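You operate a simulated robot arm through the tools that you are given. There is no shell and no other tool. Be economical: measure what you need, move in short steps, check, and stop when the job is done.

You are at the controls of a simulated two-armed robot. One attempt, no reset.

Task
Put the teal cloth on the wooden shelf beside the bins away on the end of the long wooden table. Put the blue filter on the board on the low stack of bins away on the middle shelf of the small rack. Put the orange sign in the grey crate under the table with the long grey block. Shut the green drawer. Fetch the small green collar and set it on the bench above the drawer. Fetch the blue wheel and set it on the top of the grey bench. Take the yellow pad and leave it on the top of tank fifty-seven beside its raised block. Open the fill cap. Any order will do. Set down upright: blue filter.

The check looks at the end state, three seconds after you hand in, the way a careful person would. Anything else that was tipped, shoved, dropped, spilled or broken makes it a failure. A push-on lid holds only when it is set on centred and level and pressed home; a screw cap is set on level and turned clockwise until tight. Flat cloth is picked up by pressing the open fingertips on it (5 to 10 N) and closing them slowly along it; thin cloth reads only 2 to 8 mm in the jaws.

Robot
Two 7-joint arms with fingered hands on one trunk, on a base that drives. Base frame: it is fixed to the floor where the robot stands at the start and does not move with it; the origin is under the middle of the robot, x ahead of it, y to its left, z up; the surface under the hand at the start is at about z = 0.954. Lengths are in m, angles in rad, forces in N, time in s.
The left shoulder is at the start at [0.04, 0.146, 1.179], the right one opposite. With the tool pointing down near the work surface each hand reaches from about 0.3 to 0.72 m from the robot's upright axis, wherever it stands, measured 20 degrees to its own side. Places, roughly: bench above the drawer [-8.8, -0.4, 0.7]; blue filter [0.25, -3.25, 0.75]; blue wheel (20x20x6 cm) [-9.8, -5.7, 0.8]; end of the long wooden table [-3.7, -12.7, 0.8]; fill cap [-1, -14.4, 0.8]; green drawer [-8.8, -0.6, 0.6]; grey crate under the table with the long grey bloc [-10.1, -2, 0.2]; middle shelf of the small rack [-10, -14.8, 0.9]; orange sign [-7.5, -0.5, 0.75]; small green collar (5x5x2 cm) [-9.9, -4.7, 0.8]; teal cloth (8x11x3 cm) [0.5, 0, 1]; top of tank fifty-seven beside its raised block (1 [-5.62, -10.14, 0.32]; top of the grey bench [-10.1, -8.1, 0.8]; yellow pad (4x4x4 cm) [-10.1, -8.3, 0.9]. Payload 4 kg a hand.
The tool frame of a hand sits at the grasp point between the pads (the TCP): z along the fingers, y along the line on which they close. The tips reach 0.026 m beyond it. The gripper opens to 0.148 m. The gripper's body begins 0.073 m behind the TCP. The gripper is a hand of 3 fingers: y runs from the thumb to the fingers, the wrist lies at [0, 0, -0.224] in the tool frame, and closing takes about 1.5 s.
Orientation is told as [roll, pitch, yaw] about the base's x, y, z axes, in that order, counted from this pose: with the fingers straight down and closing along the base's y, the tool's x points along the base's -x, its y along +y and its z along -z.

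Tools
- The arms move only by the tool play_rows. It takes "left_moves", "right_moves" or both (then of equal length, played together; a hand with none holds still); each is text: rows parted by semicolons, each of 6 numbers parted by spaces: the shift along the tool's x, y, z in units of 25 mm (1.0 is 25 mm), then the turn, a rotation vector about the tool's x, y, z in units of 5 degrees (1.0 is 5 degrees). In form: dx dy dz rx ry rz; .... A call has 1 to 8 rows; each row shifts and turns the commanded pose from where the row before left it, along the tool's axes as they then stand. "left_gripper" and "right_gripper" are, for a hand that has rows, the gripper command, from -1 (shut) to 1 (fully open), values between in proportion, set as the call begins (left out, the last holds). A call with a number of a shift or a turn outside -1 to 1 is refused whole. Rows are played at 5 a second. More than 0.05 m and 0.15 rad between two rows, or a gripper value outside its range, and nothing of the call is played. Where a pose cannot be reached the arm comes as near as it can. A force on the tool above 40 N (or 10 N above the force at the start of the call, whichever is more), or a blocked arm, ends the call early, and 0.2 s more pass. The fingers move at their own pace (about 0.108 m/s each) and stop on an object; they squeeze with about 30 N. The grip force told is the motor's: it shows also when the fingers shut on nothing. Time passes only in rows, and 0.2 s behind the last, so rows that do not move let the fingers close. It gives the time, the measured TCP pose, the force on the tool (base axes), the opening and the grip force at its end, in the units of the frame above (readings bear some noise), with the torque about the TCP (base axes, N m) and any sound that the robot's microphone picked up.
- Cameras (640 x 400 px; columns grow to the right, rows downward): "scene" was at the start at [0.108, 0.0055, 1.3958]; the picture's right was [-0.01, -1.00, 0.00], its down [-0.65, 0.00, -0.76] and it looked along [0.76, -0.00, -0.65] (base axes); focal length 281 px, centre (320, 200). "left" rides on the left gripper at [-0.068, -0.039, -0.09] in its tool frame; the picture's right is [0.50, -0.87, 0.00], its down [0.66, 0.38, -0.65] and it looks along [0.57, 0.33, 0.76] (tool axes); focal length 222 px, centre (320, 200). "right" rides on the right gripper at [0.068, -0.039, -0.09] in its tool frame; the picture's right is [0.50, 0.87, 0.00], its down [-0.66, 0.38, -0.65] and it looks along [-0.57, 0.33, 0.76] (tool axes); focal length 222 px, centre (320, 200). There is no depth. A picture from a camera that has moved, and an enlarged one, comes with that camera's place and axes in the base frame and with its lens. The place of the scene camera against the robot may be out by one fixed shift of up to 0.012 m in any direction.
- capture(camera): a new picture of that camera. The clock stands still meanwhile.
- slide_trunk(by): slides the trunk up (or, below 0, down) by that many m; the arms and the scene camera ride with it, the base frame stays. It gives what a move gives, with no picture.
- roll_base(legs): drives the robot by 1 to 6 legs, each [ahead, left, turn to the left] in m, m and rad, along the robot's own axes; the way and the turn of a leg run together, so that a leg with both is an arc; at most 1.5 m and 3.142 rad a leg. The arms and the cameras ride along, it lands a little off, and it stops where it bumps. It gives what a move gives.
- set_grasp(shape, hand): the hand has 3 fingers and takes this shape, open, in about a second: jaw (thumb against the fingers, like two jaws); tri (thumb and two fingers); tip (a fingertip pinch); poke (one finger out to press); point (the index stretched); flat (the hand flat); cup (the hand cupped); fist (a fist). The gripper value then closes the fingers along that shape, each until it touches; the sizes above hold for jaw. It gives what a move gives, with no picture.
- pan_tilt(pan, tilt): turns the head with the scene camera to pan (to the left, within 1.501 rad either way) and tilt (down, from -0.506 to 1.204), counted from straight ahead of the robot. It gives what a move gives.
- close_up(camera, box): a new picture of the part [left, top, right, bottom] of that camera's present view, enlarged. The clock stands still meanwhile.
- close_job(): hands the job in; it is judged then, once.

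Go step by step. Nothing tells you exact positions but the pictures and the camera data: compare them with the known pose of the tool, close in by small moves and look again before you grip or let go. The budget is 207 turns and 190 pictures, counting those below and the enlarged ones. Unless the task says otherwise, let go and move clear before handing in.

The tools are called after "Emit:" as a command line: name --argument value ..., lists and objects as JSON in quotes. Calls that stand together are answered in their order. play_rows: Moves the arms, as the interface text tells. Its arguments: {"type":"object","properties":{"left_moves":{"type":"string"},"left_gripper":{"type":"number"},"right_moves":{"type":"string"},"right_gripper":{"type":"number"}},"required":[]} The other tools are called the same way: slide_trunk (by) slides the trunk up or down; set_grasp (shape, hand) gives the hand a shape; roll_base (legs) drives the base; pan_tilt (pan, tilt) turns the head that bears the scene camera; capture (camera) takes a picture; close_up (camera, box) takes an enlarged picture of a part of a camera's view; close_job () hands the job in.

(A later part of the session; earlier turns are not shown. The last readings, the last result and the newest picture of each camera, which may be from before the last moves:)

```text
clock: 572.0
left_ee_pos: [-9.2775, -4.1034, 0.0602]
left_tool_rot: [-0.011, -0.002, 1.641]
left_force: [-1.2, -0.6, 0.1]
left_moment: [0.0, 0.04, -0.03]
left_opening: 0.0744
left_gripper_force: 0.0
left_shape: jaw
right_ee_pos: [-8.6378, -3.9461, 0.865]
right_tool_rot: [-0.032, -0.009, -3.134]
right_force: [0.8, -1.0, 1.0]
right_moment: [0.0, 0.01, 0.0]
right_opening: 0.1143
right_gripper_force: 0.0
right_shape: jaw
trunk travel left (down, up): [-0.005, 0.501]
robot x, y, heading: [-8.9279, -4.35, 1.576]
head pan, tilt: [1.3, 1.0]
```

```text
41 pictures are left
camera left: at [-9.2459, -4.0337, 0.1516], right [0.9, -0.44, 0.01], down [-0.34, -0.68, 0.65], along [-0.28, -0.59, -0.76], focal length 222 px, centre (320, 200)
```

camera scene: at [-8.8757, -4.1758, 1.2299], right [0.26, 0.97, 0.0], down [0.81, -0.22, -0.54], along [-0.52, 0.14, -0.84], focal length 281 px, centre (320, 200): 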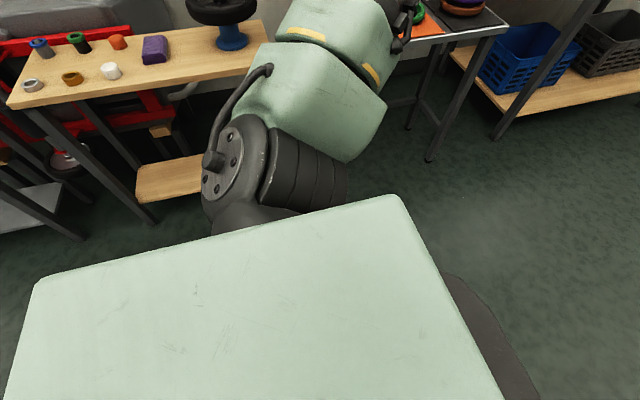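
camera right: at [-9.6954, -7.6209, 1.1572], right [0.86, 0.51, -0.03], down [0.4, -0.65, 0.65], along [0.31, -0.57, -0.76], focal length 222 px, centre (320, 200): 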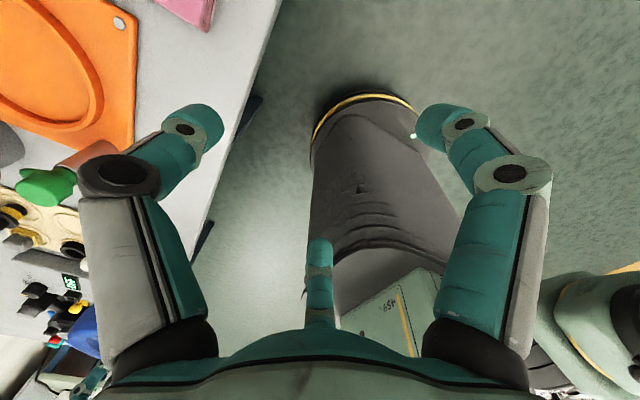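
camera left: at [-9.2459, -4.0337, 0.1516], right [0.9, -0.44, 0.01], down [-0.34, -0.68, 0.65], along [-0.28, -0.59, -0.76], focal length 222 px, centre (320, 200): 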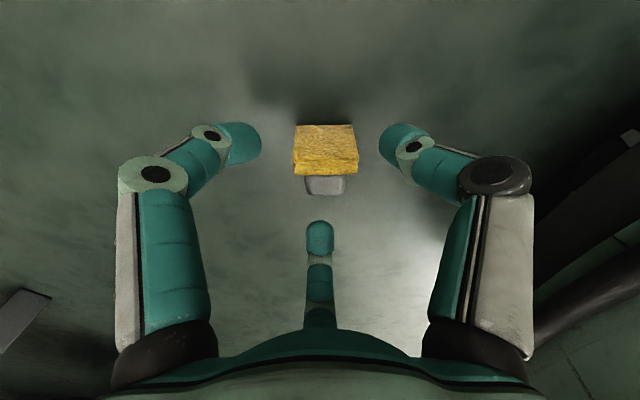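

Emit:
play_rows --left_moves "-0.3 0 0.6 0 0 0;0 0 0.5 0 0 0;0 0 0 0 0 0"

Emit:
play_rows --left_moves "0 0 0 0 0 0;0 0 0 0 0 0;0 0 0 0 0 0;0 0 0 0 0 0;0 0 0 0 0 0;0 0 0 0 0 0" --left_gripper -1

Emit:
play_rows --left_moves "0 0 -0.5 0 0 0;0 0 -0.7 0 0 0;0 0 -1 0 0 0;0 0 -1 0 0 0;0 0 -1 0 0 0;0 0 -1 0 0 0;0 0 -1 0 0 0;0 0 0 0 0 0"

Emit:
capture --camera "left"

```text
clock: 572.8
left_ee_pos: [-9.2785, -4.0968, 0.0338]
left_tool_rot: [-0.011, -0.004, 1.64]
left_force: [0.4, -0.5, 0.0]
left_moment: [0.0, 0.0, 0.0]
left_opening: 0.0744
left_gripper_force: 0.0
left_shape: jaw
right_ee_pos: [-8.6385, -3.9468, 0.8651]
right_tool_rot: [-0.032, -0.006, -3.134]
right_force: [-0.7, -0.5, -0.6]
right_moment: [-0.01, 0.0, 0.0]
right_opening: 0.1145
right_gripper_force: 0.0
right_shape: jaw
trunk travel left (down, up): [-0.005, 0.501]
robot x, y, heading: [-8.9292, -4.3492, 1.58]
head pan, tilt: [1.3, 1.0]
```

```text
clock: 574.2
left_ee_pos: [-9.2784, -4.0964, 0.0336]
left_tool_rot: [-0.012, -0.002, 1.641]
left_force: [0.2, 2.2, 2.8]
left_moment: [0.0, -0.07, 0.09]
left_opening: 0.0338
left_gripper_force: 29.3
left_shape: jaw
right_ee_pos: [-8.6384, -3.946, 0.8658]
right_tool_rot: [-0.032, -0.006, -3.134]
right_force: [-0.3, 0.5, 0.2]
right_moment: [0.0, -0.02, -0.02]
right_opening: 0.1144
right_gripper_force: 0.1
right_shape: jaw
trunk travel left (down, up): [-0.005, 0.501]
robot x, y, heading: [-8.9312, -4.35, 1.579]
head pan, tilt: [1.3, 1.0]
```

```text
clock: 576.0
left_ee_pos: [-9.2802, -4.0969, 0.19]
left_tool_rot: [-0.012, 0.0, 1.642]
left_force: [-0.1, -0.4, -0.7]
left_moment: [0.01, -0.01, -0.02]
left_opening: 0.0334
left_gripper_force: 30.0
left_shape: jaw
right_ee_pos: [-8.6373, -3.9466, 0.8664]
right_tool_rot: [-0.03, -0.007, -3.133]
right_force: [0.7, 0.0, 0.1]
right_moment: [-0.03, -0.02, -0.03]
right_opening: 0.1143
right_gripper_force: 0.1
right_shape: jaw
trunk travel left (down, up): [-0.005, 0.501]
robot x, y, heading: [-8.9266, -4.3469, 1.582]
head pan, tilt: [1.3, 1.0]
```

```text
40 pictures are left
camera left: at [-9.2482, -4.0277, 0.2797], right [0.9, -0.44, 0.01], down [-0.34, -0.68, 0.65], along [-0.28, -0.59, -0.76], focal length 222 px, centre (320, 200)
```

left: 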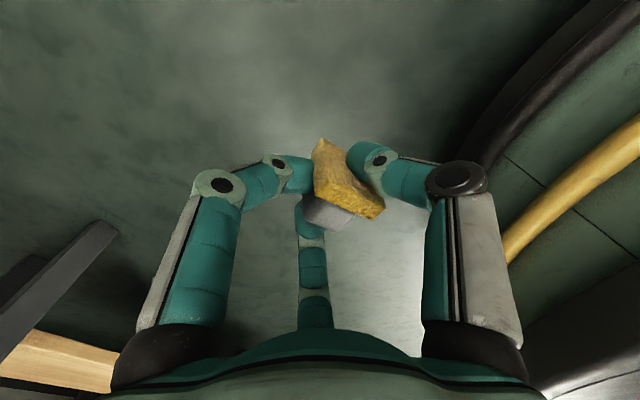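

The pad is gripped by its yellow base now. I raise the left arm and trunk, and turn to the collar table; by triangulation the green collar is at about (-9.92, -4.67, 0.775).

Emit:
play_rows --left_moves "-0.5 0 -1 0 0 0;-0.5 0 -1 0 0 0;-0.5 0 -1 0 0 0;-0.5 0 -1 0 0 0;-0.5 0 -1 0 0 0;-0.5 0 -1 0 0 0;-0.5 0 -1 0 0 0;-0.5 0 -1 0 0 0"

Emit:
play_rows --left_moves "-0.4 -0.6 -1 0 0 0;-0.4 -0.6 -1 0 0 0;-0.4 -0.6 -1 0 0 0;-0.4 -0.6 -1 0 0 0;-0.4 -0.6 -1 0 0 0;-0.4 -0.6 -1 0 0 0;-0.4 -0.6 -1 0 0 0;-0.4 -0.6 -1 0 0 0"

Emit:
slide_trunk --by 0.35

Emit:
roll_base --legs '[[0, 0, 1.56], [0.2, 0.48, 0]]'

Emit:
pan_tilt --pan -0.1 --tilt 0.65

Emit:
capture --camera "scene"

```text
clock: 577.8
left_ee_pos: [-9.2892, -3.999, 0.3879]
left_tool_rot: [-0.013, -0.001, 1.642]
left_force: [0.0, -0.7, -0.3]
left_moment: [0.02, 0.0, 0.01]
left_opening: 0.0334
left_gripper_force: 30.0
left_shape: jaw
right_ee_pos: [-8.6391, -3.9465, 0.8657]
right_tool_rot: [-0.03, -0.006, -3.133]
right_force: [0.2, 0.0, 0.4]
right_moment: [0.0, -0.02, 0.01]
right_opening: 0.1143
right_gripper_force: 0.1
right_shape: jaw
trunk travel left (down, up): [-0.005, 0.501]
robot x, y, heading: [-8.9317, -4.3528, 1.581]
head pan, tilt: [1.3, 1.0]
```

```text
clock: 579.6
left_ee_pos: [-9.178, -3.9085, 0.5898]
left_tool_rot: [-0.014, -0.002, 1.643]
left_force: [1.0, 1.1, 0.1]
left_moment: [0.02, 0.01, 0.02]
left_opening: 0.0333
left_gripper_force: 29.9
left_shape: jaw
right_ee_pos: [-8.6377, -3.9465, 0.8645]
right_tool_rot: [-0.031, -0.006, -3.134]
right_force: [0.4, 0.6, 1.3]
right_moment: [0.01, 0.02, 0.0]
right_opening: 0.1144
right_gripper_force: 0.1
right_shape: jaw
trunk travel left (down, up): [-0.005, 0.501]
robot x, y, heading: [-8.9315, -4.3513, 1.583]
head pan, tilt: [1.3, 1.0]
```

```text
clock: 583.0
left_ee_pos: [-9.1791, -3.909, 0.9385]
left_tool_rot: [-0.013, -0.001, 1.641]
left_force: [-0.4, 0.4, 0.0]
left_moment: [-0.02, 0.0, 0.01]
left_opening: 0.0332
left_gripper_force: 29.4
left_shape: jaw
right_ee_pos: [-8.6386, -3.9461, 1.2148]
right_tool_rot: [-0.032, -0.006, -3.132]
right_force: [-0.3, 0.0, 0.3]
right_moment: [-0.02, 0.04, 0.0]
right_opening: 0.1142
right_gripper_force: 0.2
right_shape: jaw
trunk travel left (down, up): [-0.355, 0.151]
robot x, y, heading: [-8.9268, -4.3516, 1.58]
head pan, tilt: [1.3, 1.0]
```

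```text
clock: 589.8
left_ee_pos: [-9.5846, -5.0638, 0.939]
left_tool_rot: [-0.012, -0.001, -3.098]
left_force: [-0.8, 0.4, -1.3]
left_moment: [-0.01, 0.01, -0.02]
left_opening: 0.0332
left_gripper_force: 30.2
left_shape: jaw
right_ee_pos: [-9.5333, -4.5244, 1.2134]
right_tool_rot: [-0.031, -0.009, -1.59]
right_force: [-1.3, 0.4, -0.2]
right_moment: [-0.03, -0.02, 0.01]
right_opening: 0.1146
right_gripper_force: 0.1
right_shape: jaw
trunk travel left (down, up): [-0.355, 0.151]
robot x, y, heading: [-9.1364, -4.8274, 3.124]
head pan, tilt: [1.3, 1.0]
```

```text
clock: 591.3
left_ee_pos: [-9.5857, -5.0647, 0.9383]
left_tool_rot: [-0.014, -0.002, -3.096]
left_force: [0.6, -0.5, -0.9]
left_moment: [0.03, -0.01, -0.01]
left_opening: 0.0331
left_gripper_force: 29.6
left_shape: jaw
right_ee_pos: [-9.534, -4.5246, 1.2136]
right_tool_rot: [-0.034, -0.007, -1.591]
right_force: [0.6, 0.5, 0.6]
right_moment: [-0.01, 0.0, 0.01]
right_opening: 0.1144
right_gripper_force: 0.2
right_shape: jaw
trunk travel left (down, up): [-0.355, 0.151]
robot x, y, heading: [-9.1385, -4.8247, 3.123]
head pan, tilt: [-0.099, 0.649]
```

```text
39 pictures are left
camera scene: at [-9.2402, -4.8102, 1.4063], right [0.12, 0.99, 0.0], down [0.6, -0.07, -0.8], along [-0.79, 0.09, -0.6], focal length 281 px, centre (320, 200)
```

scene: 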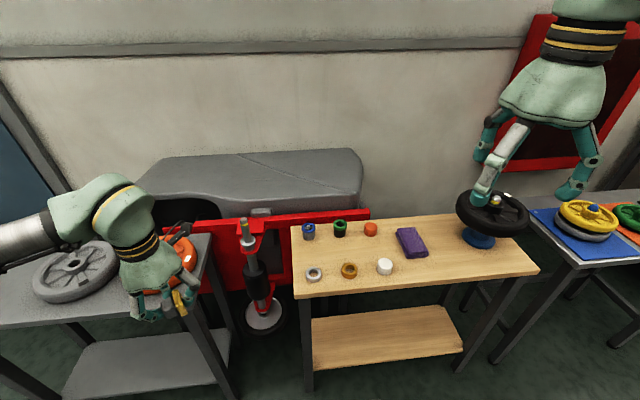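

The collar position is confirmed at (-9.92, -4.666, 0.775) and the pad is still held. I bring the right hand over it with a 25° forward tilt.

Emit:
play_rows --right_moves "-0.7 -1 0.8 0 0 0;-0.7 -1 0.8 0 0 0;-0.7 -1 0.8 0 0 0;-0.7 -1 0.8 0 0 0;-0.7 -1 0.8 0 0 0;-0.7 -1 0.8 0 0 0;-0.7 -1 0.8 0 0 0;-0.7 -1 0.8 0 0 0" --right_gripper 0.15

Emit:
play_rows --right_moves "0 0 0 1 0 0;0 0 0 1 0 0;0 0 0 1 0 0;0 0 0 1 0 0;0 0 0 1 0 0;0 -0.2 1 0 0 0;0 -0.2 1 0 0 0;0 -0.2 1 0 0 0"

Emit:
play_rows --right_moves "0 -0.2 1 0 0 0;0 -0.2 1 0 0 0;0 -0.2 1 0 0 0;0 -0.2 1 0 0 0;0 -0.2 1 0 0 0;0 -0.2 0.9 0 0 0;0 0 0 0 0 0"

Emit:
capture --camera "right"

```text
clock: 593.1
left_ee_pos: [-9.5866, -5.0658, 0.9369]
left_tool_rot: [-0.012, 0.0, -3.098]
left_force: [-0.2, 0.0, 0.2]
left_moment: [0.02, -0.01, 0.01]
left_opening: 0.0329
left_gripper_force: 30.0
left_shape: jaw
right_ee_pos: [-9.741, -4.6617, 1.0612]
right_tool_rot: [-0.03, -0.006, -1.59]
right_force: [-0.2, 0.0, 0.6]
right_moment: [0.03, -0.03, 0.05]
right_opening: 0.0855
right_gripper_force: 0.0
right_shape: jaw
trunk travel left (down, up): [-0.355, 0.151]
robot x, y, heading: [-9.1361, -4.8242, 3.127]
head pan, tilt: [-0.099, 0.649]
```

```text
clock: 594.9
left_ee_pos: [-9.5863, -5.0634, 0.9379]
left_tool_rot: [-0.011, -0.001, -3.098]
left_force: [0.4, -0.7, -0.2]
left_moment: [0.0, 0.02, 0.02]
left_opening: 0.033
left_gripper_force: 30.0
left_shape: jaw
right_ee_pos: [-9.7887, -4.6618, 1.001]
right_tool_rot: [-0.467, -0.007, -1.59]
right_force: [0.1, 0.0, 0.4]
right_moment: [-0.01, 0.04, 0.01]
right_opening: 0.0857
right_gripper_force: 0.1
right_shape: jaw
trunk travel left (down, up): [-0.355, 0.151]
robot x, y, heading: [-9.1386, -4.8293, 3.126]
head pan, tilt: [-0.099, 0.649]
```

```text
clock: 596.5
left_ee_pos: [-9.5852, -5.0639, 0.9375]
left_tool_rot: [-0.013, -0.001, -3.097]
left_force: [-0.1, -0.6, -0.5]
left_moment: [0.0, 0.04, -0.02]
left_opening: 0.033
left_gripper_force: 30.5
left_shape: jaw
right_ee_pos: [-9.8823, -4.6588, 0.885]
right_tool_rot: [-0.468, -0.008, -1.591]
right_force: [0.5, -0.1, -0.1]
right_moment: [0.0, 0.01, 0.03]
right_opening: 0.0858
right_gripper_force: 0.0
right_shape: jaw
trunk travel left (down, up): [-0.355, 0.151]
robot x, y, heading: [-9.136, -4.8262, 3.125]
head pan, tilt: [-0.099, 0.649]
```

```text
38 pictures are left
camera right: at [-9.8753, -4.5921, 0.9831], right [0.78, 0.48, -0.39], down [0.62, -0.66, 0.42], along [-0.06, -0.57, -0.82], focal length 222 px, centre (320, 200)
```

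right: 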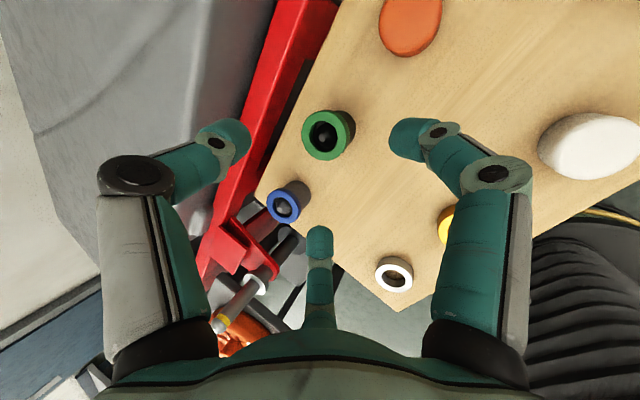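

Emit:
play_rows --right_moves "-0.1 0.1 1 0 0 0;-0.1 0.1 1 0 0 0;-0.1 0.1 1 0 0 0;-0.1 0.1 0.8 0 0 0;0 0 0.4 0 0 0;0 0 0 0 0 0"

Emit:
capture --camera "right"

```text
clock: 597.9
left_ee_pos: [-9.5859, -5.0642, 0.9381]
left_tool_rot: [-0.013, -0.001, -3.099]
left_force: [0.3, -0.7, -0.9]
left_moment: [0.0, -0.03, -0.03]
left_opening: 0.0331
left_gripper_force: 30.1
left_shape: jaw
right_ee_pos: [-9.8883, -4.6655, 0.8039]
right_tool_rot: [-0.466, -0.006, -1.59]
right_force: [0.0, 0.0, -0.1]
right_moment: [0.02, -0.01, 0.01]
right_opening: 0.0854
right_gripper_force: 0.1
right_shape: jaw
right hand out of reach, approached as far as the arm can: row 3, 4, 5
trunk travel left (down, up): [-0.355, 0.151]
robot x, y, heading: [-9.1402, -4.8262, 3.122]
head pan, tilt: [-0.099, 0.649]
```

```text
37 pictures are left
camera right: at [-9.882, -4.597, 0.902], right [0.78, 0.48, -0.39], down [0.62, -0.66, 0.42], along [-0.06, -0.57, -0.82], focal length 222 px, centre (320, 200)
```

right: 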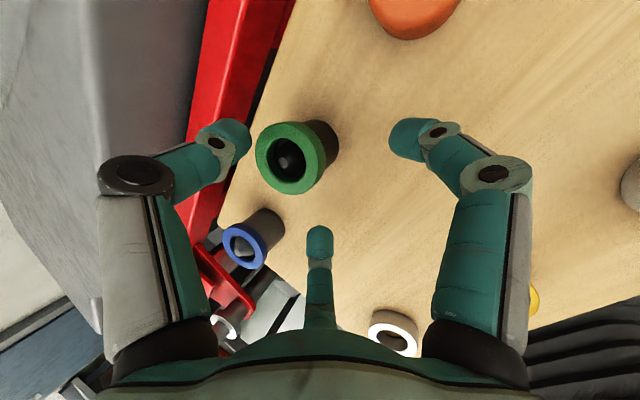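

Emit:
play_rows --right_moves "0 0 -1 0 0 0;0 0 -1 0 0 0;0 0 -1 0 0 0;0 0 -1 0 0 0;0 0 -1 0 0 0;0 0 -1 0 0 0" --left_moves "0.3 0 -1 0 0 0;0.3 0 -1 0 0 0;0.3 0 -1 0 0 0;0.3 0 -1 0 0 0;0.3 0 -1 0 0 0;0.3 0 -1 0 0 0"

Emit:
slide_trunk --by -0.15

Emit:
roll_base --legs '[[0.04, 0, 0]]'

```text
clock: 599.3
left_ee_pos: [-9.5412, -5.0657, 1.0899]
left_tool_rot: [-0.011, -0.003, -3.098]
left_force: [-0.6, 0.7, -0.5]
left_moment: [0.0, 0.03, 0.03]
left_opening: 0.0332
left_gripper_force: 29.8
left_shape: jaw
right_ee_pos: [-9.8212, -4.6645, 0.9368]
right_tool_rot: [-0.467, -0.008, -1.591]
right_force: [0.2, 0.3, -0.4]
right_moment: [-0.02, 0.01, 0.02]
right_opening: 0.0857
right_gripper_force: 0.0
right_shape: jaw
trunk travel left (down, up): [-0.355, 0.151]
robot x, y, heading: [-9.1402, -4.8261, 3.122]
head pan, tilt: [-0.099, 0.649]
```

```text
clock: 601.0
left_ee_pos: [-9.5426, -5.0664, 0.9409]
left_tool_rot: [-0.013, -0.003, -3.098]
left_force: [0.2, 0.4, -0.6]
left_moment: [0.04, 0.03, -0.04]
left_opening: 0.033
left_gripper_force: 30.6
left_shape: jaw
right_ee_pos: [-9.8208, -4.6658, 0.788]
right_tool_rot: [-0.468, -0.006, -1.593]
right_force: [-0.1, -0.3, 1.0]
right_moment: [-0.02, 0.01, -0.02]
right_opening: 0.0853
right_gripper_force: 0.0
right_shape: jaw
trunk travel left (down, up): [-0.205, 0.301]
robot x, y, heading: [-9.1374, -4.8287, 3.123]
head pan, tilt: [-0.099, 0.649]
```

```text
clock: 601.9
left_ee_pos: [-9.5826, -5.0648, 0.9406]
left_tool_rot: [-0.014, 0.0, -3.098]
left_force: [0.8, -0.3, -0.6]
left_moment: [0.0, 0.0, -0.03]
left_opening: 0.0329
left_gripper_force: 29.7
left_shape: jaw
right_ee_pos: [-9.8622, -4.6654, 0.7872]
right_tool_rot: [-0.465, -0.008, -1.589]
right_force: [1.8, 1.1, 4.4]
right_moment: [0.01, 0.27, -0.02]
right_opening: 0.0857
right_gripper_force: 0.1
right_shape: jaw
trunk travel left (down, up): [-0.205, 0.301]
robot x, y, heading: [-9.1761, -4.8268, 3.125]
head pan, tilt: [-0.099, 0.649]
```

Emit:
play_rows --right_moves "0 -0.45 -0.89 0 0 0;0 -0.45 -0.89 0 0 0;0 -0.45 -0.89 0 0 0;0 0 0 0 0 0"

Emit:
capture --camera "right"

Emit:
close_up --camera "scene" --box '[260, 180, 480, 310]'

```text
clock: 602.9
left_ee_pos: [-9.5808, -5.0646, 0.9408]
left_tool_rot: [-0.012, -0.002, -3.097]
left_force: [-0.8, 0.0, -0.8]
left_moment: [0.0, 0.0, 0.0]
left_opening: 0.033
left_gripper_force: 29.8
left_shape: jaw
right_ee_pos: [-9.8618, -4.6635, 0.8626]
right_tool_rot: [-0.467, -0.007, -1.589]
right_force: [-0.2, -0.1, -0.2]
right_moment: [0.02, -0.02, 0.0]
right_opening: 0.0857
right_gripper_force: 0.0
right_shape: jaw
trunk travel left (down, up): [-0.205, 0.301]
robot x, y, heading: [-9.1747, -4.826, 3.127]
head pan, tilt: [-0.099, 0.649]
```

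```text
36 pictures are left
camera right: at [-9.8546, -4.5958, 0.9614], right [0.78, 0.48, -0.39], down [0.62, -0.66, 0.42], along [-0.06, -0.57, -0.82], focal length 222 px, centre (320, 200)
```

right: 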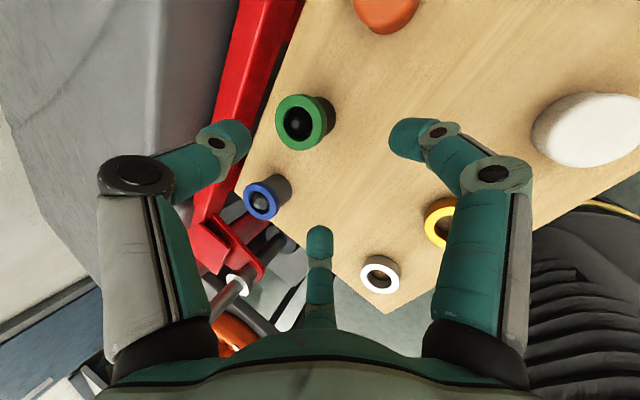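

```text
2.91 times, centred on (370, 245) of scene
camera zoom: at [-9.2801, -4.8096, 1.2576], right [0.12, 0.99, 0.0], down [0.6, -0.07, -0.8], along [-0.79, 0.09, -0.61], focal length 816 px, centre (174, 69)
```

zoom: 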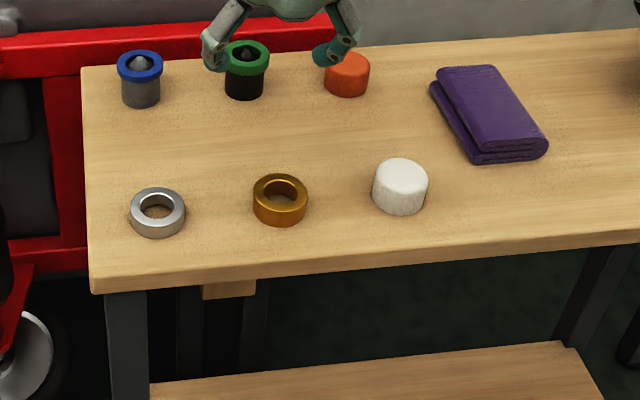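

Emit:
play_rows --right_moves "-0.24 -0.78 0 0 0 0;0 0 1 0 0 0;0 0 1 0 0 0;0 0 1 0 0 0;0 0 1 0 0 0;0 0 0 0 0 0"

Emit:
capture --camera "right"

```text
clock: 604.3
left_ee_pos: [-9.5809, -5.065, 0.9413]
left_tool_rot: [-0.012, -0.003, -3.099]
left_force: [0.3, -0.3, -0.6]
left_moment: [-0.02, 0.02, -0.01]
left_opening: 0.0331
left_gripper_force: 30.4
left_shape: jaw
right_ee_pos: [-9.9237, -4.6698, 0.7834]
right_tool_rot: [-0.468, -0.008, -1.587]
right_force: [-0.4, 0.1, 1.1]
right_moment: [0.02, -0.01, -0.01]
right_opening: 0.0855
right_gripper_force: 0.0
right_shape: jaw
trunk travel left (down, up): [-0.205, 0.301]
robot x, y, heading: [-9.1773, -4.8251, 3.125]
head pan, tilt: [-0.099, 0.649]
```

```text
34 pictures are left
camera right: at [-9.9167, -4.6023, 0.8824], right [0.78, 0.48, -0.39], down [0.62, -0.66, 0.42], along [-0.06, -0.57, -0.82], focal length 222 px, centre (320, 200)
```

right: 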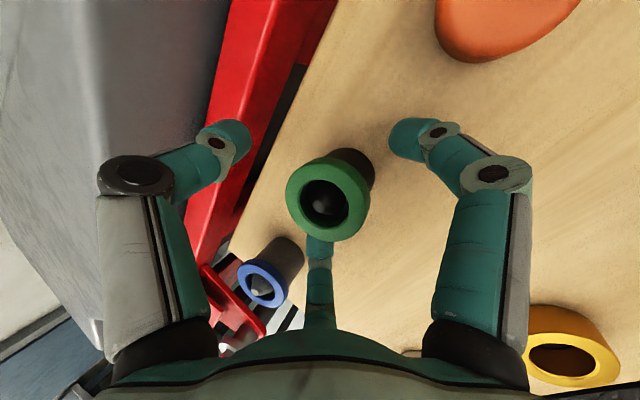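

Emit:
play_rows --right_moves "0 0.15 0.3 0 0 0;0 0 0 0 0 0"

Emit:
play_rows --right_moves "0 0 0 0 0 0;0 0 0 0 0 0;0 0 0 0 0 0;0 0 0 0 0 0;0 0 0 0 0 0;0 0 0 0 0 0" --right_gripper -1

Emit:
play_rows --right_moves "0 -0.22 -0.44 0 0 0;0 -0.22 -0.44 0 0 0;0 -0.45 -0.89 0 0 0;0 -0.45 -0.89 0 0 0;0 -0.45 -0.89 0 0 0;0 -0.45 -0.89 0 0 0;0 0 0 0 0 0"

Emit:
capture --camera "right"

```text
clock: 604.9
left_ee_pos: [-9.5797, -5.0643, 0.9418]
left_tool_rot: [-0.015, -0.004, -3.098]
left_force: [0.6, 0.9, -0.6]
left_moment: [-0.04, -0.03, -0.02]
left_opening: 0.0331
left_gripper_force: 30.5
left_shape: jaw
right_ee_pos: [-9.9237, -4.6711, 0.7776]
right_tool_rot: [-0.472, -0.009, -1.587]
right_force: [1.8, 1.3, 8.7]
right_moment: [0.13, -0.19, -0.03]
right_opening: 0.0843
right_gripper_force: 0.1
right_shape: jaw
trunk travel left (down, up): [-0.205, 0.301]
robot x, y, heading: [-9.1764, -4.8281, 3.126]
head pan, tilt: [-0.099, 0.649]
```

```text
clock: 606.3
left_ee_pos: [-9.5811, -5.066, 0.9413]
left_tool_rot: [-0.014, -0.001, -3.097]
left_force: [-0.3, 0.5, -0.2]
left_moment: [0.02, -0.01, -0.03]
left_opening: 0.033
left_gripper_force: 30.0
left_shape: jaw
right_ee_pos: [-9.9251, -4.671, 0.7761]
right_tool_rot: [-0.472, -0.005, -1.59]
right_force: [-17.5, -0.3, 12.3]
right_moment: [0.06, 0.18, 0.05]
right_opening: 0.0232
right_gripper_force: 29.8
right_shape: jaw
trunk travel left (down, up): [-0.205, 0.301]
robot x, y, heading: [-9.1776, -4.8289, 3.123]
head pan, tilt: [-0.099, 0.649]
```

```text
clock: 606.9
left_ee_pos: [-9.5858, -5.0661, 0.9388]
left_tool_rot: [-0.012, 0.004, -3.096]
left_force: [0.8, -0.3, -0.9]
left_moment: [-0.01, 0.01, -0.01]
left_opening: 0.033
left_gripper_force: 29.7
left_shape: jaw
right_ee_pos: [-9.9245, -4.6715, 0.7808]
right_tool_rot: [-0.447, 0.0, -1.587]
right_force: [-28.7, -1.8, -24.4]
right_moment: [-0.04, 0.0, 0.12]
right_opening: 0.0192
right_gripper_force: 30.0
right_shape: jaw
trunk travel left (down, up): [-0.205, 0.301]
robot x, y, heading: [-9.179, -4.8226, 3.127]
head pan, tilt: [-0.099, 0.649]
stopped in row 3 (right hand): the force on the tool passed its limit at 46 N (the readings are from after the stop); the commanded pose is now the measured one
```

```text
33 pictures are left
camera right: at [-9.9194, -4.6036, 0.8792], right [0.79, 0.49, -0.37], down [0.61, -0.67, 0.43], along [-0.04, -0.57, -0.82], focal length 222 px, centre (320, 200)
```

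right: 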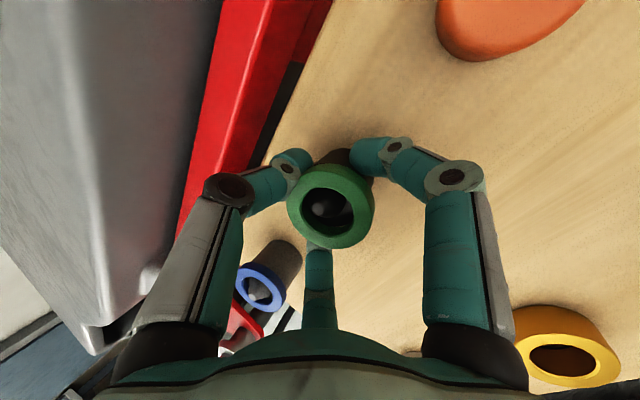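

The fingers closed on the holder below the collar. I open, raise about 15 mm so they take the ring itself, and try again.

Emit:
play_rows --right_moves "0 0 0 0 0 0;0 0 0 0 0 0;0 0 0 0 0 0;0 -0.3 -0.6 0 0 0;0 0 0 0 0 0" --right_gripper 0.1

Emit:
play_rows --right_moves "0 0 0 0 0 0;0 0 0 0 0 0;0 0 0 0 0 0;0 0 0 0 0 0;0 0 0 0 0 0;0 0 0 0 0 0" --right_gripper -1

Emit:
capture --camera "right"

```text
clock: 608.1
left_ee_pos: [-9.5815, -5.0657, 0.9408]
left_tool_rot: [-0.012, -0.004, -3.097]
left_force: [-1.2, -0.2, -0.2]
left_moment: [0.0, -0.02, -0.02]
left_opening: 0.0329
left_gripper_force: 30.0
left_shape: jaw
right_ee_pos: [-9.9196, -4.6714, 0.8027]
right_tool_rot: [-0.449, -0.003, -1.586]
right_force: [-0.5, 0.1, -0.3]
right_moment: [0.0, 0.02, -0.02]
right_opening: 0.0812
right_gripper_force: 0.1
right_shape: jaw
trunk travel left (down, up): [-0.205, 0.301]
robot x, y, heading: [-9.1754, -4.8221, 3.125]
head pan, tilt: [-0.099, 0.649]
```

```text
clock: 609.5
left_ee_pos: [-9.5796, -5.0656, 0.9423]
left_tool_rot: [-0.013, -0.003, -3.095]
left_force: [0.1, -0.1, 0.0]
left_moment: [0.0, 0.01, -0.02]
left_opening: 0.0328
left_gripper_force: 30.3
left_shape: jaw
right_ee_pos: [-9.92, -4.671, 0.8061]
right_tool_rot: [-0.457, -0.004, -1.588]
right_force: [-11.7, 0.3, 18.4]
right_moment: [0.06, 0.3, 0.04]
right_opening: 0.0186
right_gripper_force: 29.7
right_shape: jaw
trunk travel left (down, up): [-0.205, 0.301]
robot x, y, heading: [-9.1768, -4.8234, 3.127]
head pan, tilt: [-0.099, 0.649]
```

```text
32 pictures are left
camera right: at [-9.9145, -4.6042, 0.906], right [0.79, 0.48, -0.38], down [0.62, -0.67, 0.42], along [-0.05, -0.57, -0.82], focal length 222 px, centre (320, 200)
```

right: 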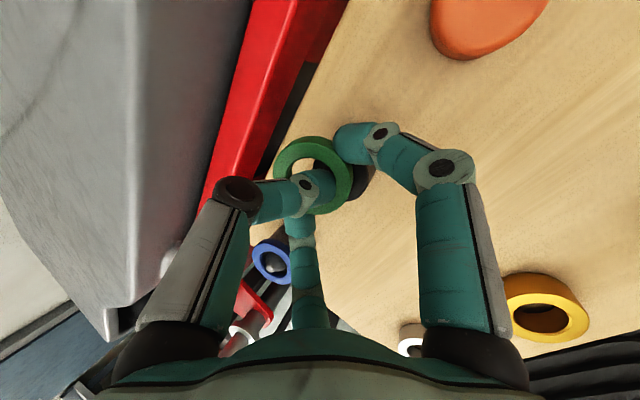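

Emit:
play_rows --right_moves "0 0 0 0 0 0;0 0 0 0 0 0;0 0 0 0 0 0;0 -0.3 -0.6 -0.8 0 0;0 0 0 -0.8 0 0;0 0 0 0 0 0" --right_gripper 0.1

Emit:
capture --camera "right"

```text
clock: 610.9
left_ee_pos: [-9.5818, -5.0639, 0.9416]
left_tool_rot: [-0.011, -0.002, -3.097]
left_force: [0.0, 0.7, -0.8]
left_moment: [-0.01, 0.0, -0.03]
left_opening: 0.033
left_gripper_force: 30.5
left_shape: jaw
right_ee_pos: [-9.9207, -4.6707, 0.8213]
right_tool_rot: [-0.311, -0.005, -1.591]
right_force: [0.4, -0.5, -1.0]
right_moment: [-0.01, 0.0, -0.01]
right_opening: 0.0807
right_gripper_force: 0.1
right_shape: jaw
trunk travel left (down, up): [-0.205, 0.301]
robot x, y, heading: [-9.1785, -4.8249, 3.131]
head pan, tilt: [-0.099, 0.649]
```

```text
31 pictures are left
camera right: at [-9.9283, -4.6026, 0.9197], right [0.83, 0.48, -0.27], down [0.55, -0.66, 0.51], along [0.07, -0.57, -0.82], focal length 222 px, centre (320, 200)
```

right: 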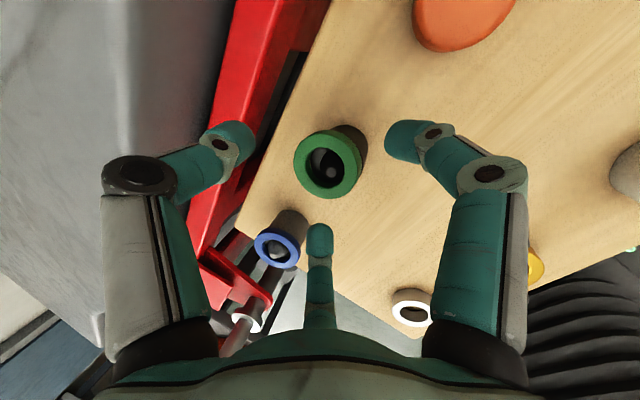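

Emit:
play_rows --right_moves "0 0.1 0.62 0 0 0;0 0.09 0.62 0 0 0;0 0 0 0 0 0"

Emit:
play_rows --right_moves "0 0 0 0 0 0;0 0 0 0 0 0;0 0 0 0 0 0;0 0 0 0 0 0;0 0 0 0 0 0;0 0 0 0 0 0" --right_gripper -1

Emit:
play_rows --right_moves "0 -0.15 -0.48 0 0 0;0 -0.15 -0.48 0 0 0;0 -0.3 -0.95 0 0 0;0 -0.3 -0.95 0 0 0;0 0 0 0 0 0"

Emit:
capture --camera "right"

```text
clock: 611.7
left_ee_pos: [-9.5815, -5.0656, 0.9415]
left_tool_rot: [-0.011, -0.001, -3.097]
left_force: [0.7, -0.1, -0.3]
left_moment: [-0.01, 0.01, 0.0]
left_opening: 0.0329
left_gripper_force: 30.4
left_shape: jaw
right_ee_pos: [-9.9237, -4.6717, 0.7879]
right_tool_rot: [-0.313, -0.004, -1.589]
right_force: [-0.6, 0.2, 0.4]
right_moment: [0.01, 0.0, 0.03]
right_opening: 0.0809
right_gripper_force: 0.1
right_shape: jaw
trunk travel left (down, up): [-0.205, 0.301]
robot x, y, heading: [-9.1746, -4.8242, 3.126]
head pan, tilt: [-0.099, 0.649]
```

```text
clock: 613.1
left_ee_pos: [-9.582, -5.0653, 0.9416]
left_tool_rot: [-0.012, -0.002, -3.095]
left_force: [-0.1, 0.3, -0.8]
left_moment: [0.01, -0.01, -0.02]
left_opening: 0.0328
left_gripper_force: 30.2
left_shape: jaw
right_ee_pos: [-9.9245, -4.6709, 0.7879]
right_tool_rot: [-0.311, -0.004, -1.592]
right_force: [4.4, -2.8, -5.2]
right_moment: [-0.01, -0.22, 0.08]
right_opening: 0.0332
right_gripper_force: 30.0
right_shape: jaw
trunk travel left (down, up): [-0.205, 0.301]
robot x, y, heading: [-9.1749, -4.8232, 3.131]
head pan, tilt: [-0.099, 0.649]
```

```text
clock: 614.3
left_ee_pos: [-9.5818, -5.0651, 0.9412]
left_tool_rot: [-0.012, -0.001, -3.097]
left_force: [-0.3, -0.2, -0.6]
left_moment: [0.0, -0.03, -0.02]
left_opening: 0.0328
left_gripper_force: 29.1
left_shape: jaw
right_ee_pos: [-9.924, -4.6708, 0.8648]
right_tool_rot: [-0.313, -0.003, -1.591]
right_force: [-0.6, 1.1, 1.1]
right_moment: [-0.02, -0.01, 0.0]
right_opening: 0.0234
right_gripper_force: 29.9
right_shape: jaw
trunk travel left (down, up): [-0.205, 0.301]
robot x, y, heading: [-9.1749, -4.832, 3.123]
head pan, tilt: [-0.099, 0.649]
```

```text
30 pictures are left
camera right: at [-9.9322, -4.6021, 0.9633], right [0.83, 0.48, -0.27], down [0.55, -0.66, 0.51], along [0.07, -0.57, -0.82], focal length 222 px, centre (320, 200)
```

right: 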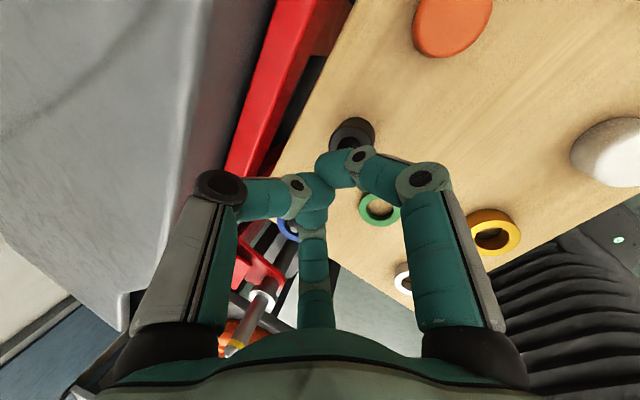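

The collar came off its holder and dropped flat onto the table at about (-9.855, -4.717). I open, straighten the hand and grip it there.

Emit:
play_rows --right_moves "0 0 0 -1 0 0;0 0 0 -1 0 0;0 0 0 -0.4 0 0;-0.61 0.92 0 0 0 0;-0.61 0.92 0 0 0 0;-0.61 0.92 0 0 0 0;0 0 0 0 0 0" --right_gripper 0.1

Emit:
capture --camera "right"

```text
clock: 615.9
left_ee_pos: [-9.5826, -5.0653, 0.9412]
left_tool_rot: [-0.013, -0.001, -3.096]
left_force: [0.3, 0.7, -0.5]
left_moment: [0.0, 0.01, 0.04]
left_opening: 0.0329
left_gripper_force: 29.8
left_shape: jaw
right_ee_pos: [-9.8612, -4.7568, 0.8737]
right_tool_rot: [-0.101, -0.003, -1.591]
right_force: [0.4, 0.1, 0.1]
right_moment: [-0.02, 0.02, -0.04]
right_opening: 0.0811
right_gripper_force: 0.1
right_shape: jaw
right hand out of reach, approached as far as the arm can: row 1, 2, 4, 5, 6
trunk travel left (down, up): [-0.205, 0.301]
robot x, y, heading: [-9.1736, -4.8239, 3.128]
head pan, tilt: [-0.099, 0.649]
```

```text
29 pictures are left
camera right: at [-9.8882, -4.6897, 0.968], right [0.87, 0.48, -0.09], down [0.43, -0.66, 0.61], along [0.24, -0.57, -0.78], focal length 222 px, centre (320, 200)
```

right: 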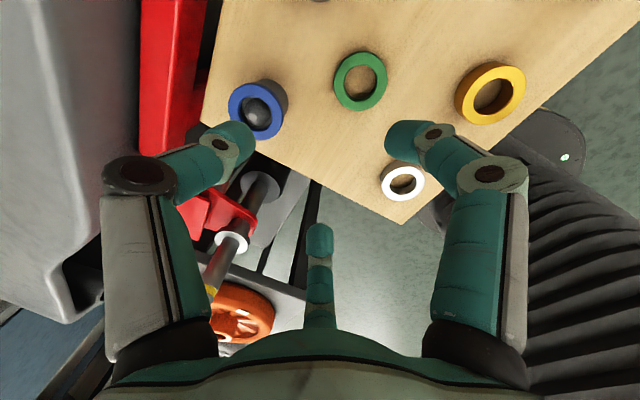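

Emit:
play_rows --right_moves "0.84 0 0 0 0 0;0.84 0.1 0 0 0 0;0 0.12 1 0 0 0;0 0.12 1 0 0 0;0 0.12 1 0 0 0;0 0.12 0.9 0 0 0;0 0 0 0 0 0"

Emit:
capture --camera "right"

```text
clock: 617.5
left_ee_pos: [-9.5808, -5.0657, 0.9414]
left_tool_rot: [-0.012, 0.0, -3.097]
left_force: [0.0, -0.4, -0.5]
left_moment: [0.0, 0.01, -0.01]
left_opening: 0.0329
left_gripper_force: 29.9
left_shape: jaw
right_ee_pos: [-9.8694, -4.7202, 0.7745]
right_tool_rot: [-0.102, -0.004, -1.589]
right_force: [0.5, -0.4, -0.3]
right_moment: [-0.02, 0.01, -0.02]
right_opening: 0.081
right_gripper_force: 0.0
right_shape: jaw
right hand out of reach, approached as far as the arm can: row 1, 2, 4
trunk travel left (down, up): [-0.205, 0.301]
robot x, y, heading: [-9.181, -4.8257, 3.125]
head pan, tilt: [-0.099, 0.649]
```

```text
28 pictures are left
camera right: at [-9.8978, -4.6512, 0.8685], right [0.87, 0.48, -0.09], down [0.43, -0.66, 0.61], along [0.24, -0.57, -0.78], focal length 222 px, centre (320, 200)
```

right: 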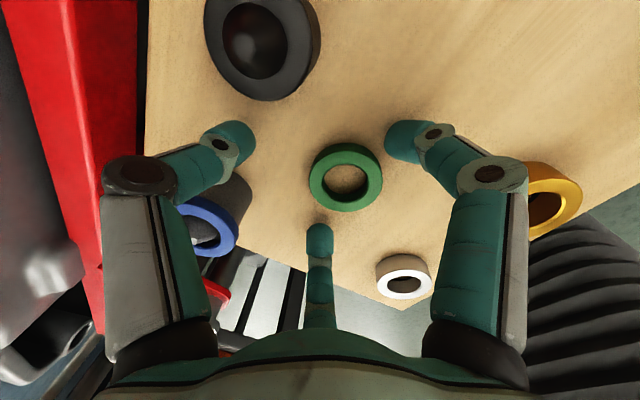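

Emit:
play_rows --right_moves "0.24 0.5 0.3 0 0 0;0 0 0 0 0 0"

Emit:
play_rows --right_moves "0 0 0 0 0 0;0 0 0 0 0 0;0 0 0 0 0 0;0 0 0 0 0 0;0 0 0 0 0 0;0 0 0 0 0 0" --right_gripper -1

Emit:
play_rows --right_moves "0 0 -0.6 0 0 0;0 0 -1 0 0 0;0 0 -1 0 0 0;0 0.6 -1 0 0 0;0 0.6 -1 0 0 0;0 0.6 -1 0 0 0;0 0.6 -1 0 0 0;0 0.6 -1 0 0 0"

Emit:
capture --camera "right"

```text
clock: 618.1
left_ee_pos: [-9.5787, -5.0655, 0.9419]
left_tool_rot: [-0.012, -0.006, -3.098]
left_force: [-0.4, -0.6, -0.6]
left_moment: [0.0, -0.02, 0.0]
left_opening: 0.0332
left_gripper_force: 30.1
left_shape: jaw
right_ee_pos: [-9.8685, -4.7159, 0.7679]
right_tool_rot: [-0.106, -0.004, -1.592]
right_force: [0.9, -1.2, 22.9]
right_moment: [-0.09, -0.57, -0.06]
right_opening: 0.0808
right_gripper_force: 0.1
right_shape: jaw
right hand out of reach, approached as far as the arm can: row 1
trunk travel left (down, up): [-0.205, 0.301]
robot x, y, heading: [-9.1754, -4.8235, 3.127]
head pan, tilt: [-0.099, 0.649]
```

```text
clock: 619.5
left_ee_pos: [-9.5802, -5.0644, 0.9418]
left_tool_rot: [-0.013, -0.002, -3.096]
left_force: [0.0, 1.3, -0.5]
left_moment: [-0.02, 0.02, 0.0]
left_opening: 0.0329
left_gripper_force: 29.3
left_shape: jaw
right_ee_pos: [-9.8687, -4.716, 0.7646]
right_tool_rot: [-0.1, -0.004, -1.59]
right_force: [0.7, -0.2, -0.7]
right_moment: [0.02, 0.01, -0.01]
right_opening: 0.0028
right_gripper_force: 29.4
right_shape: jaw
trunk travel left (down, up): [-0.205, 0.301]
robot x, y, heading: [-9.1724, -4.828, 3.127]
head pan, tilt: [-0.099, 0.649]
```

```text
clock: 621.3
left_ee_pos: [-9.5805, -5.0664, 0.9412]
left_tool_rot: [-0.013, -0.003, -3.097]
left_force: [0.2, -0.3, -1.1]
left_moment: [0.01, 0.0, 0.03]
left_opening: 0.0329
left_gripper_force: 29.4
left_shape: jaw
right_ee_pos: [-9.8521, -4.7319, 0.9552]
right_tool_rot: [-0.1, -0.003, -1.591]
right_force: [-0.2, 0.6, -0.3]
right_moment: [0.0, -0.02, 0.01]
right_opening: 0.0032
right_gripper_force: 29.8
right_shape: jaw
right hand out of reach, approached as far as the arm can: row 2, 3, 4, 5, 6, 7, 8
trunk travel left (down, up): [-0.205, 0.301]
robot x, y, heading: [-9.1783, -4.8269, 3.13]
head pan, tilt: [-0.099, 0.649]
```

```text
27 pictures are left
camera right: at [-9.8801, -4.6632, 1.0501], right [0.87, 0.48, -0.09], down [0.43, -0.66, 0.61], along [0.24, -0.57, -0.78], focal length 222 px, centre (320, 200)
```

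right: 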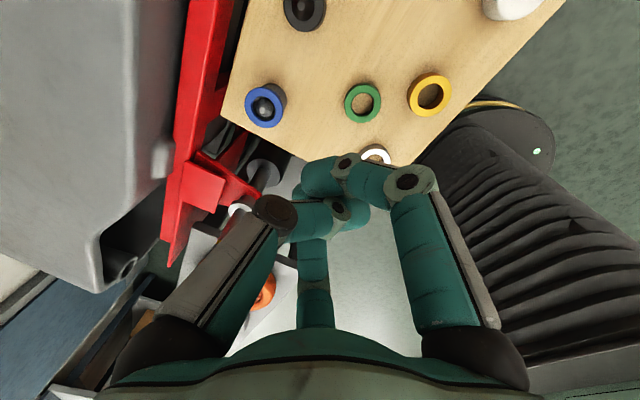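

The collar slid 3 cm toward me while my arm was at its reach limit; now it is at (-9.82, -4.717), well within reach. I retry.

Emit:
play_rows --right_moves "0.3 0.64 0 0 0 0;0.3 0.64 0 0 0 0;0 0.1 1 0 0 0;0 0.1 1 0 0 0;0 0.1 1 0 0 0;0 0.1 1 0 0 0;0 0 0 0 0 0" --right_gripper 0.1

Emit:
capture --camera "right"

```text
clock: 622.9
left_ee_pos: [-9.5813, -5.065, 0.9401]
left_tool_rot: [-0.011, -0.001, -3.097]
left_force: [1.0, -0.2, -0.7]
left_moment: [0.01, -0.01, 0.02]
left_opening: 0.033
left_gripper_force: 29.7
left_shape: jaw
right_ee_pos: [-9.8662, -4.729, 0.861]
right_tool_rot: [-0.1, -0.004, -1.591]
right_force: [0.4, -1.1, 1.3]
right_moment: [-0.01, 0.02, 0.0]
right_opening: 0.0809
right_gripper_force: 0.0
right_shape: jaw
right hand out of reach, approached as far as the arm can: row 1, 2, 3, 4, 5
trunk travel left (down, up): [-0.205, 0.301]
robot x, y, heading: [-9.1761, -4.8245, 3.126]
head pan, tilt: [-0.099, 0.649]
```

```text
26 pictures are left
camera right: at [-9.8951, -4.6611, 0.9547], right [0.87, 0.48, -0.09], down [0.43, -0.66, 0.62], along [0.24, -0.57, -0.78], focal length 222 px, centre (320, 200)
```

right: 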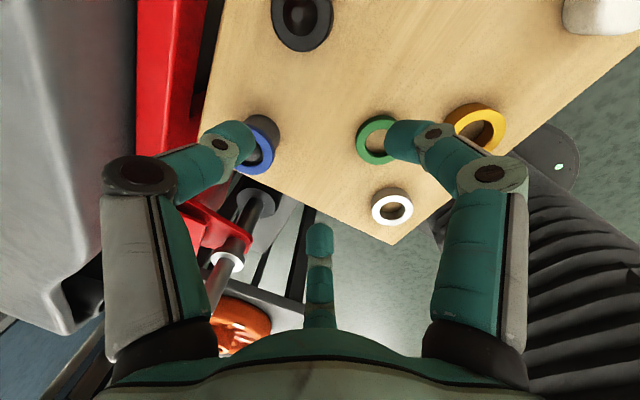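

The arm has a joint limit here, so I shift the base back instead.

Emit:
roll_base --legs '[[-0.047, -0.01, 0]]'

Emit:
play_rows --right_moves "0 0.1 1 0 0 0;0 0.1 1 0 0 0;0 0.1 1 0 0 0;0 0.05 0.4 0 0 0;0 0 0 0 0 0"

Emit:
capture --camera "right"

```text
clock: 623.9
left_ee_pos: [-9.5352, -5.056, 0.94]
left_tool_rot: [-0.011, -0.001, -3.098]
left_force: [0.5, -0.9, -0.1]
left_moment: [-0.01, 0.03, 0.01]
left_opening: 0.0331
left_gripper_force: 29.9
left_shape: jaw
right_ee_pos: [-9.8196, -4.721, 0.8603]
right_tool_rot: [-0.1, -0.004, -1.589]
right_force: [-0.2, 0.2, 0.4]
right_moment: [0.01, 0.02, 0.02]
right_opening: 0.0813
right_gripper_force: 0.0
right_shape: jaw
trunk travel left (down, up): [-0.205, 0.301]
robot x, y, heading: [-9.1283, -4.8153, 3.127]
head pan, tilt: [-0.099, 0.649]
```

```text
clock: 625.0
left_ee_pos: [-9.5343, -5.0562, 0.9405]
left_tool_rot: [-0.012, -0.002, -3.099]
left_force: [0.9, 1.0, -1.4]
left_moment: [0.01, 0.0, 0.0]
left_opening: 0.0329
left_gripper_force: 29.9
left_shape: jaw
right_ee_pos: [-9.8208, -4.7205, 0.7742]
right_tool_rot: [-0.099, -0.004, -1.59]
right_force: [0.1, 0.0, 0.2]
right_moment: [0.01, 0.02, -0.01]
right_opening: 0.0809
right_gripper_force: 0.1
right_shape: jaw
trunk travel left (down, up): [-0.205, 0.301]
robot x, y, heading: [-9.1276, -4.8175, 3.124]
head pan, tilt: [-0.099, 0.649]
```

```text
25 pictures are left
camera right: at [-9.8493, -4.6526, 0.869], right [0.87, 0.48, -0.09], down [0.43, -0.66, 0.62], along [0.24, -0.57, -0.78], focal length 222 px, centre (320, 200)
```

right: 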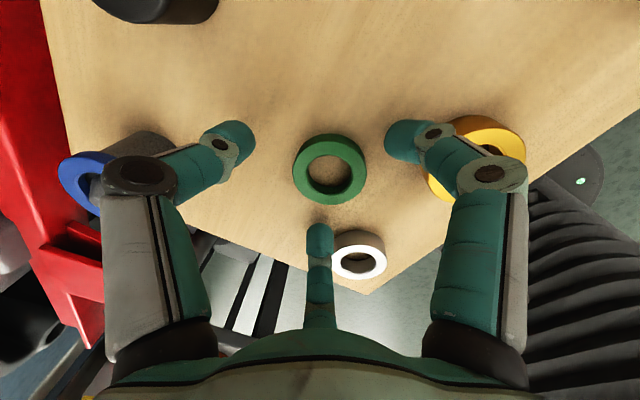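

Emit:
play_rows --right_moves "0.28 0 0.12 0 0 0;0 0 0 0 0 0"

Emit:
play_rows --right_moves "0 0 0 0 0 0;0 0 0 0 0 0;0 0 0 0 0 0;0 0 0 0 0 0;0 0 0 0 0 0;0 0 0 0 0 0" --right_gripper -1

Emit:
play_rows --right_moves "0 -0.1 -0.6 0 0 0;0 -0.1 -1 0 0 0;0 -0.1 -1 0 0 0;0 -0.1 -1 0 0 0;0 0 -1 0 0 0;0 0 -1 0 0 0;0 0 -1 0 0 0;0 0 0 0 0 0"

Emit:
capture --camera "right"

```text
clock: 625.6
left_ee_pos: [-9.5338, -5.0556, 0.9402]
left_tool_rot: [-0.015, -0.003, -3.099]
left_force: [0.1, 1.1, 0.7]
left_moment: [-0.03, -0.01, 0.02]
left_opening: 0.0332
left_gripper_force: 29.9
left_shape: jaw
right_ee_pos: [-9.821, -4.7146, 0.7723]
right_tool_rot: [-0.098, -0.004, -1.59]
right_force: [0.0, -0.3, 0.6]
right_moment: [0.01, -0.03, -0.02]
right_opening: 0.0809
right_gripper_force: 0.1
right_shape: jaw
trunk travel left (down, up): [-0.205, 0.301]
robot x, y, heading: [-9.1293, -4.815, 3.126]
head pan, tilt: [-0.099, 0.649]
```

```text
clock: 627.0
left_ee_pos: [-9.5343, -5.0564, 0.9416]
left_tool_rot: [-0.014, -0.004, -3.096]
left_force: [-0.1, -0.9, 1.4]
left_moment: [-0.02, 0.01, -0.02]
left_opening: 0.0332
left_gripper_force: 29.9
left_shape: jaw
right_ee_pos: [-9.8224, -4.7137, 0.7727]
right_tool_rot: [-0.099, -0.001, -1.589]
right_force: [-2.1, 1.2, 10.0]
right_moment: [0.01, 0.27, -0.06]
right_opening: 0.0325
right_gripper_force: 29.6
right_shape: jaw
trunk travel left (down, up): [-0.205, 0.301]
robot x, y, heading: [-9.132, -4.8204, 3.129]
head pan, tilt: [-0.099, 0.649]
```

```text
clock: 628.9
left_ee_pos: [-9.5358, -5.0558, 0.9409]
left_tool_rot: [-0.015, 0.0, -3.099]
left_force: [-0.2, -1.0, -0.7]
left_moment: [0.0, 0.04, 0.01]
left_opening: 0.0335
left_gripper_force: 29.9
left_shape: jaw
right_ee_pos: [-9.8135, -4.714, 0.9366]
right_tool_rot: [-0.102, -0.005, -1.591]
right_force: [0.0, -0.2, 0.1]
right_moment: [0.0, 0.02, 0.03]
right_opening: 0.0316
right_gripper_force: 30.1
right_shape: jaw
trunk travel left (down, up): [-0.205, 0.301]
robot x, y, heading: [-9.1339, -4.8188, 3.128]
head pan, tilt: [-0.099, 0.649]
```

```text
24 pictures are left
camera right: at [-9.8417, -4.6456, 1.0313], right [0.87, 0.48, -0.09], down [0.43, -0.66, 0.62], along [0.24, -0.57, -0.78], focal length 222 px, centre (320, 200)
```

right: 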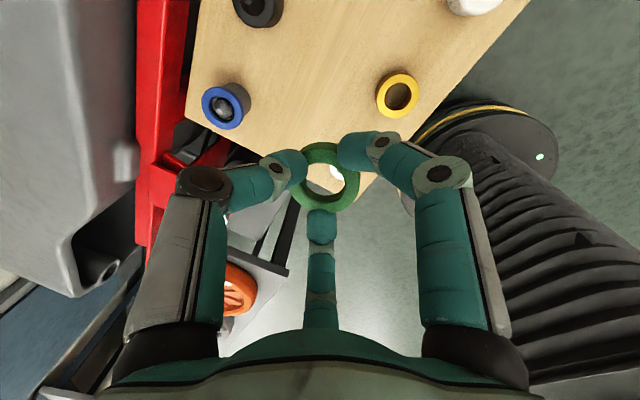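

The collar is gripped and lifted, and the pad is still held. I drive north to the bench with the drawer.

Emit:
roll_base --legs '[[-0.5, 0, 0], [0, 0, -1.557], [1.5, 0, 0], [1.4, 0, 0]]'

Emit:
pan_tilt --pan 0.0 --tilt 0.4

Emit:
capture --camera "scene"

```text
clock: 649.4
left_ee_pos: [-8.6912, -1.5119, 0.9414]
left_tool_rot: [-0.012, -0.002, 1.59]
left_force: [-0.6, -0.2, -0.4]
left_moment: [-0.01, 0.01, 0.02]
left_opening: 0.0329
left_gripper_force: 30.7
left_shape: jaw
right_ee_pos: [-8.3419, -1.2416, 0.936]
right_tool_rot: [-0.103, -0.006, 3.099]
right_force: [-1.0, -0.2, -0.4]
right_moment: [0.0, 0.02, 0.01]
right_opening: 0.0314
right_gripper_force: 29.3
right_shape: jaw
trunk travel left (down, up): [-0.205, 0.301]
robot x, y, heading: [-8.4635, -1.926, 1.528]
head pan, tilt: [-0.099, 0.649]
```

```text
clock: 650.1
left_ee_pos: [-8.6922, -1.5112, 0.9407]
left_tool_rot: [-0.014, -0.002, 1.592]
left_force: [0.0, 0.5, 0.3]
left_moment: [-0.04, -0.06, -0.02]
left_opening: 0.0325
left_gripper_force: 29.5
left_shape: jaw
right_ee_pos: [-8.3431, -1.2421, 0.9369]
right_tool_rot: [-0.103, -0.005, 3.1]
right_force: [-0.1, -0.2, -1.0]
right_moment: [0.0, 0.04, -0.01]
right_opening: 0.0313
right_gripper_force: 30.2
right_shape: jaw
trunk travel left (down, up): [-0.205, 0.301]
robot x, y, heading: [-8.4594, -1.9192, 1.53]
head pan, tilt: [0.0, 0.4]
```

```text
23 pictures are left
camera scene: at [-8.4543, -1.8031, 1.2801], right [1.0, -0.04, 0.0], down [-0.02, -0.39, -0.92], along [0.04, 0.92, -0.39], focal length 281 px, centre (320, 200)
```

scene: 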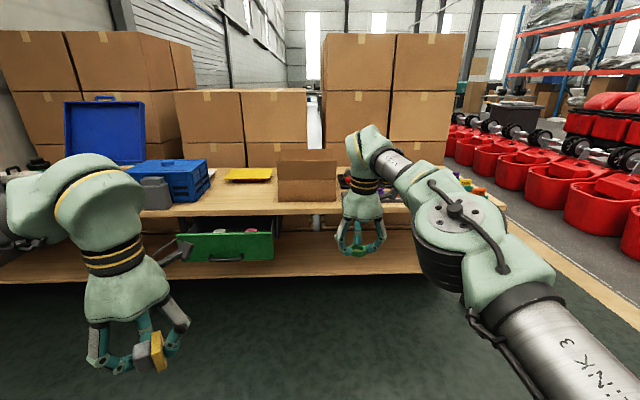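

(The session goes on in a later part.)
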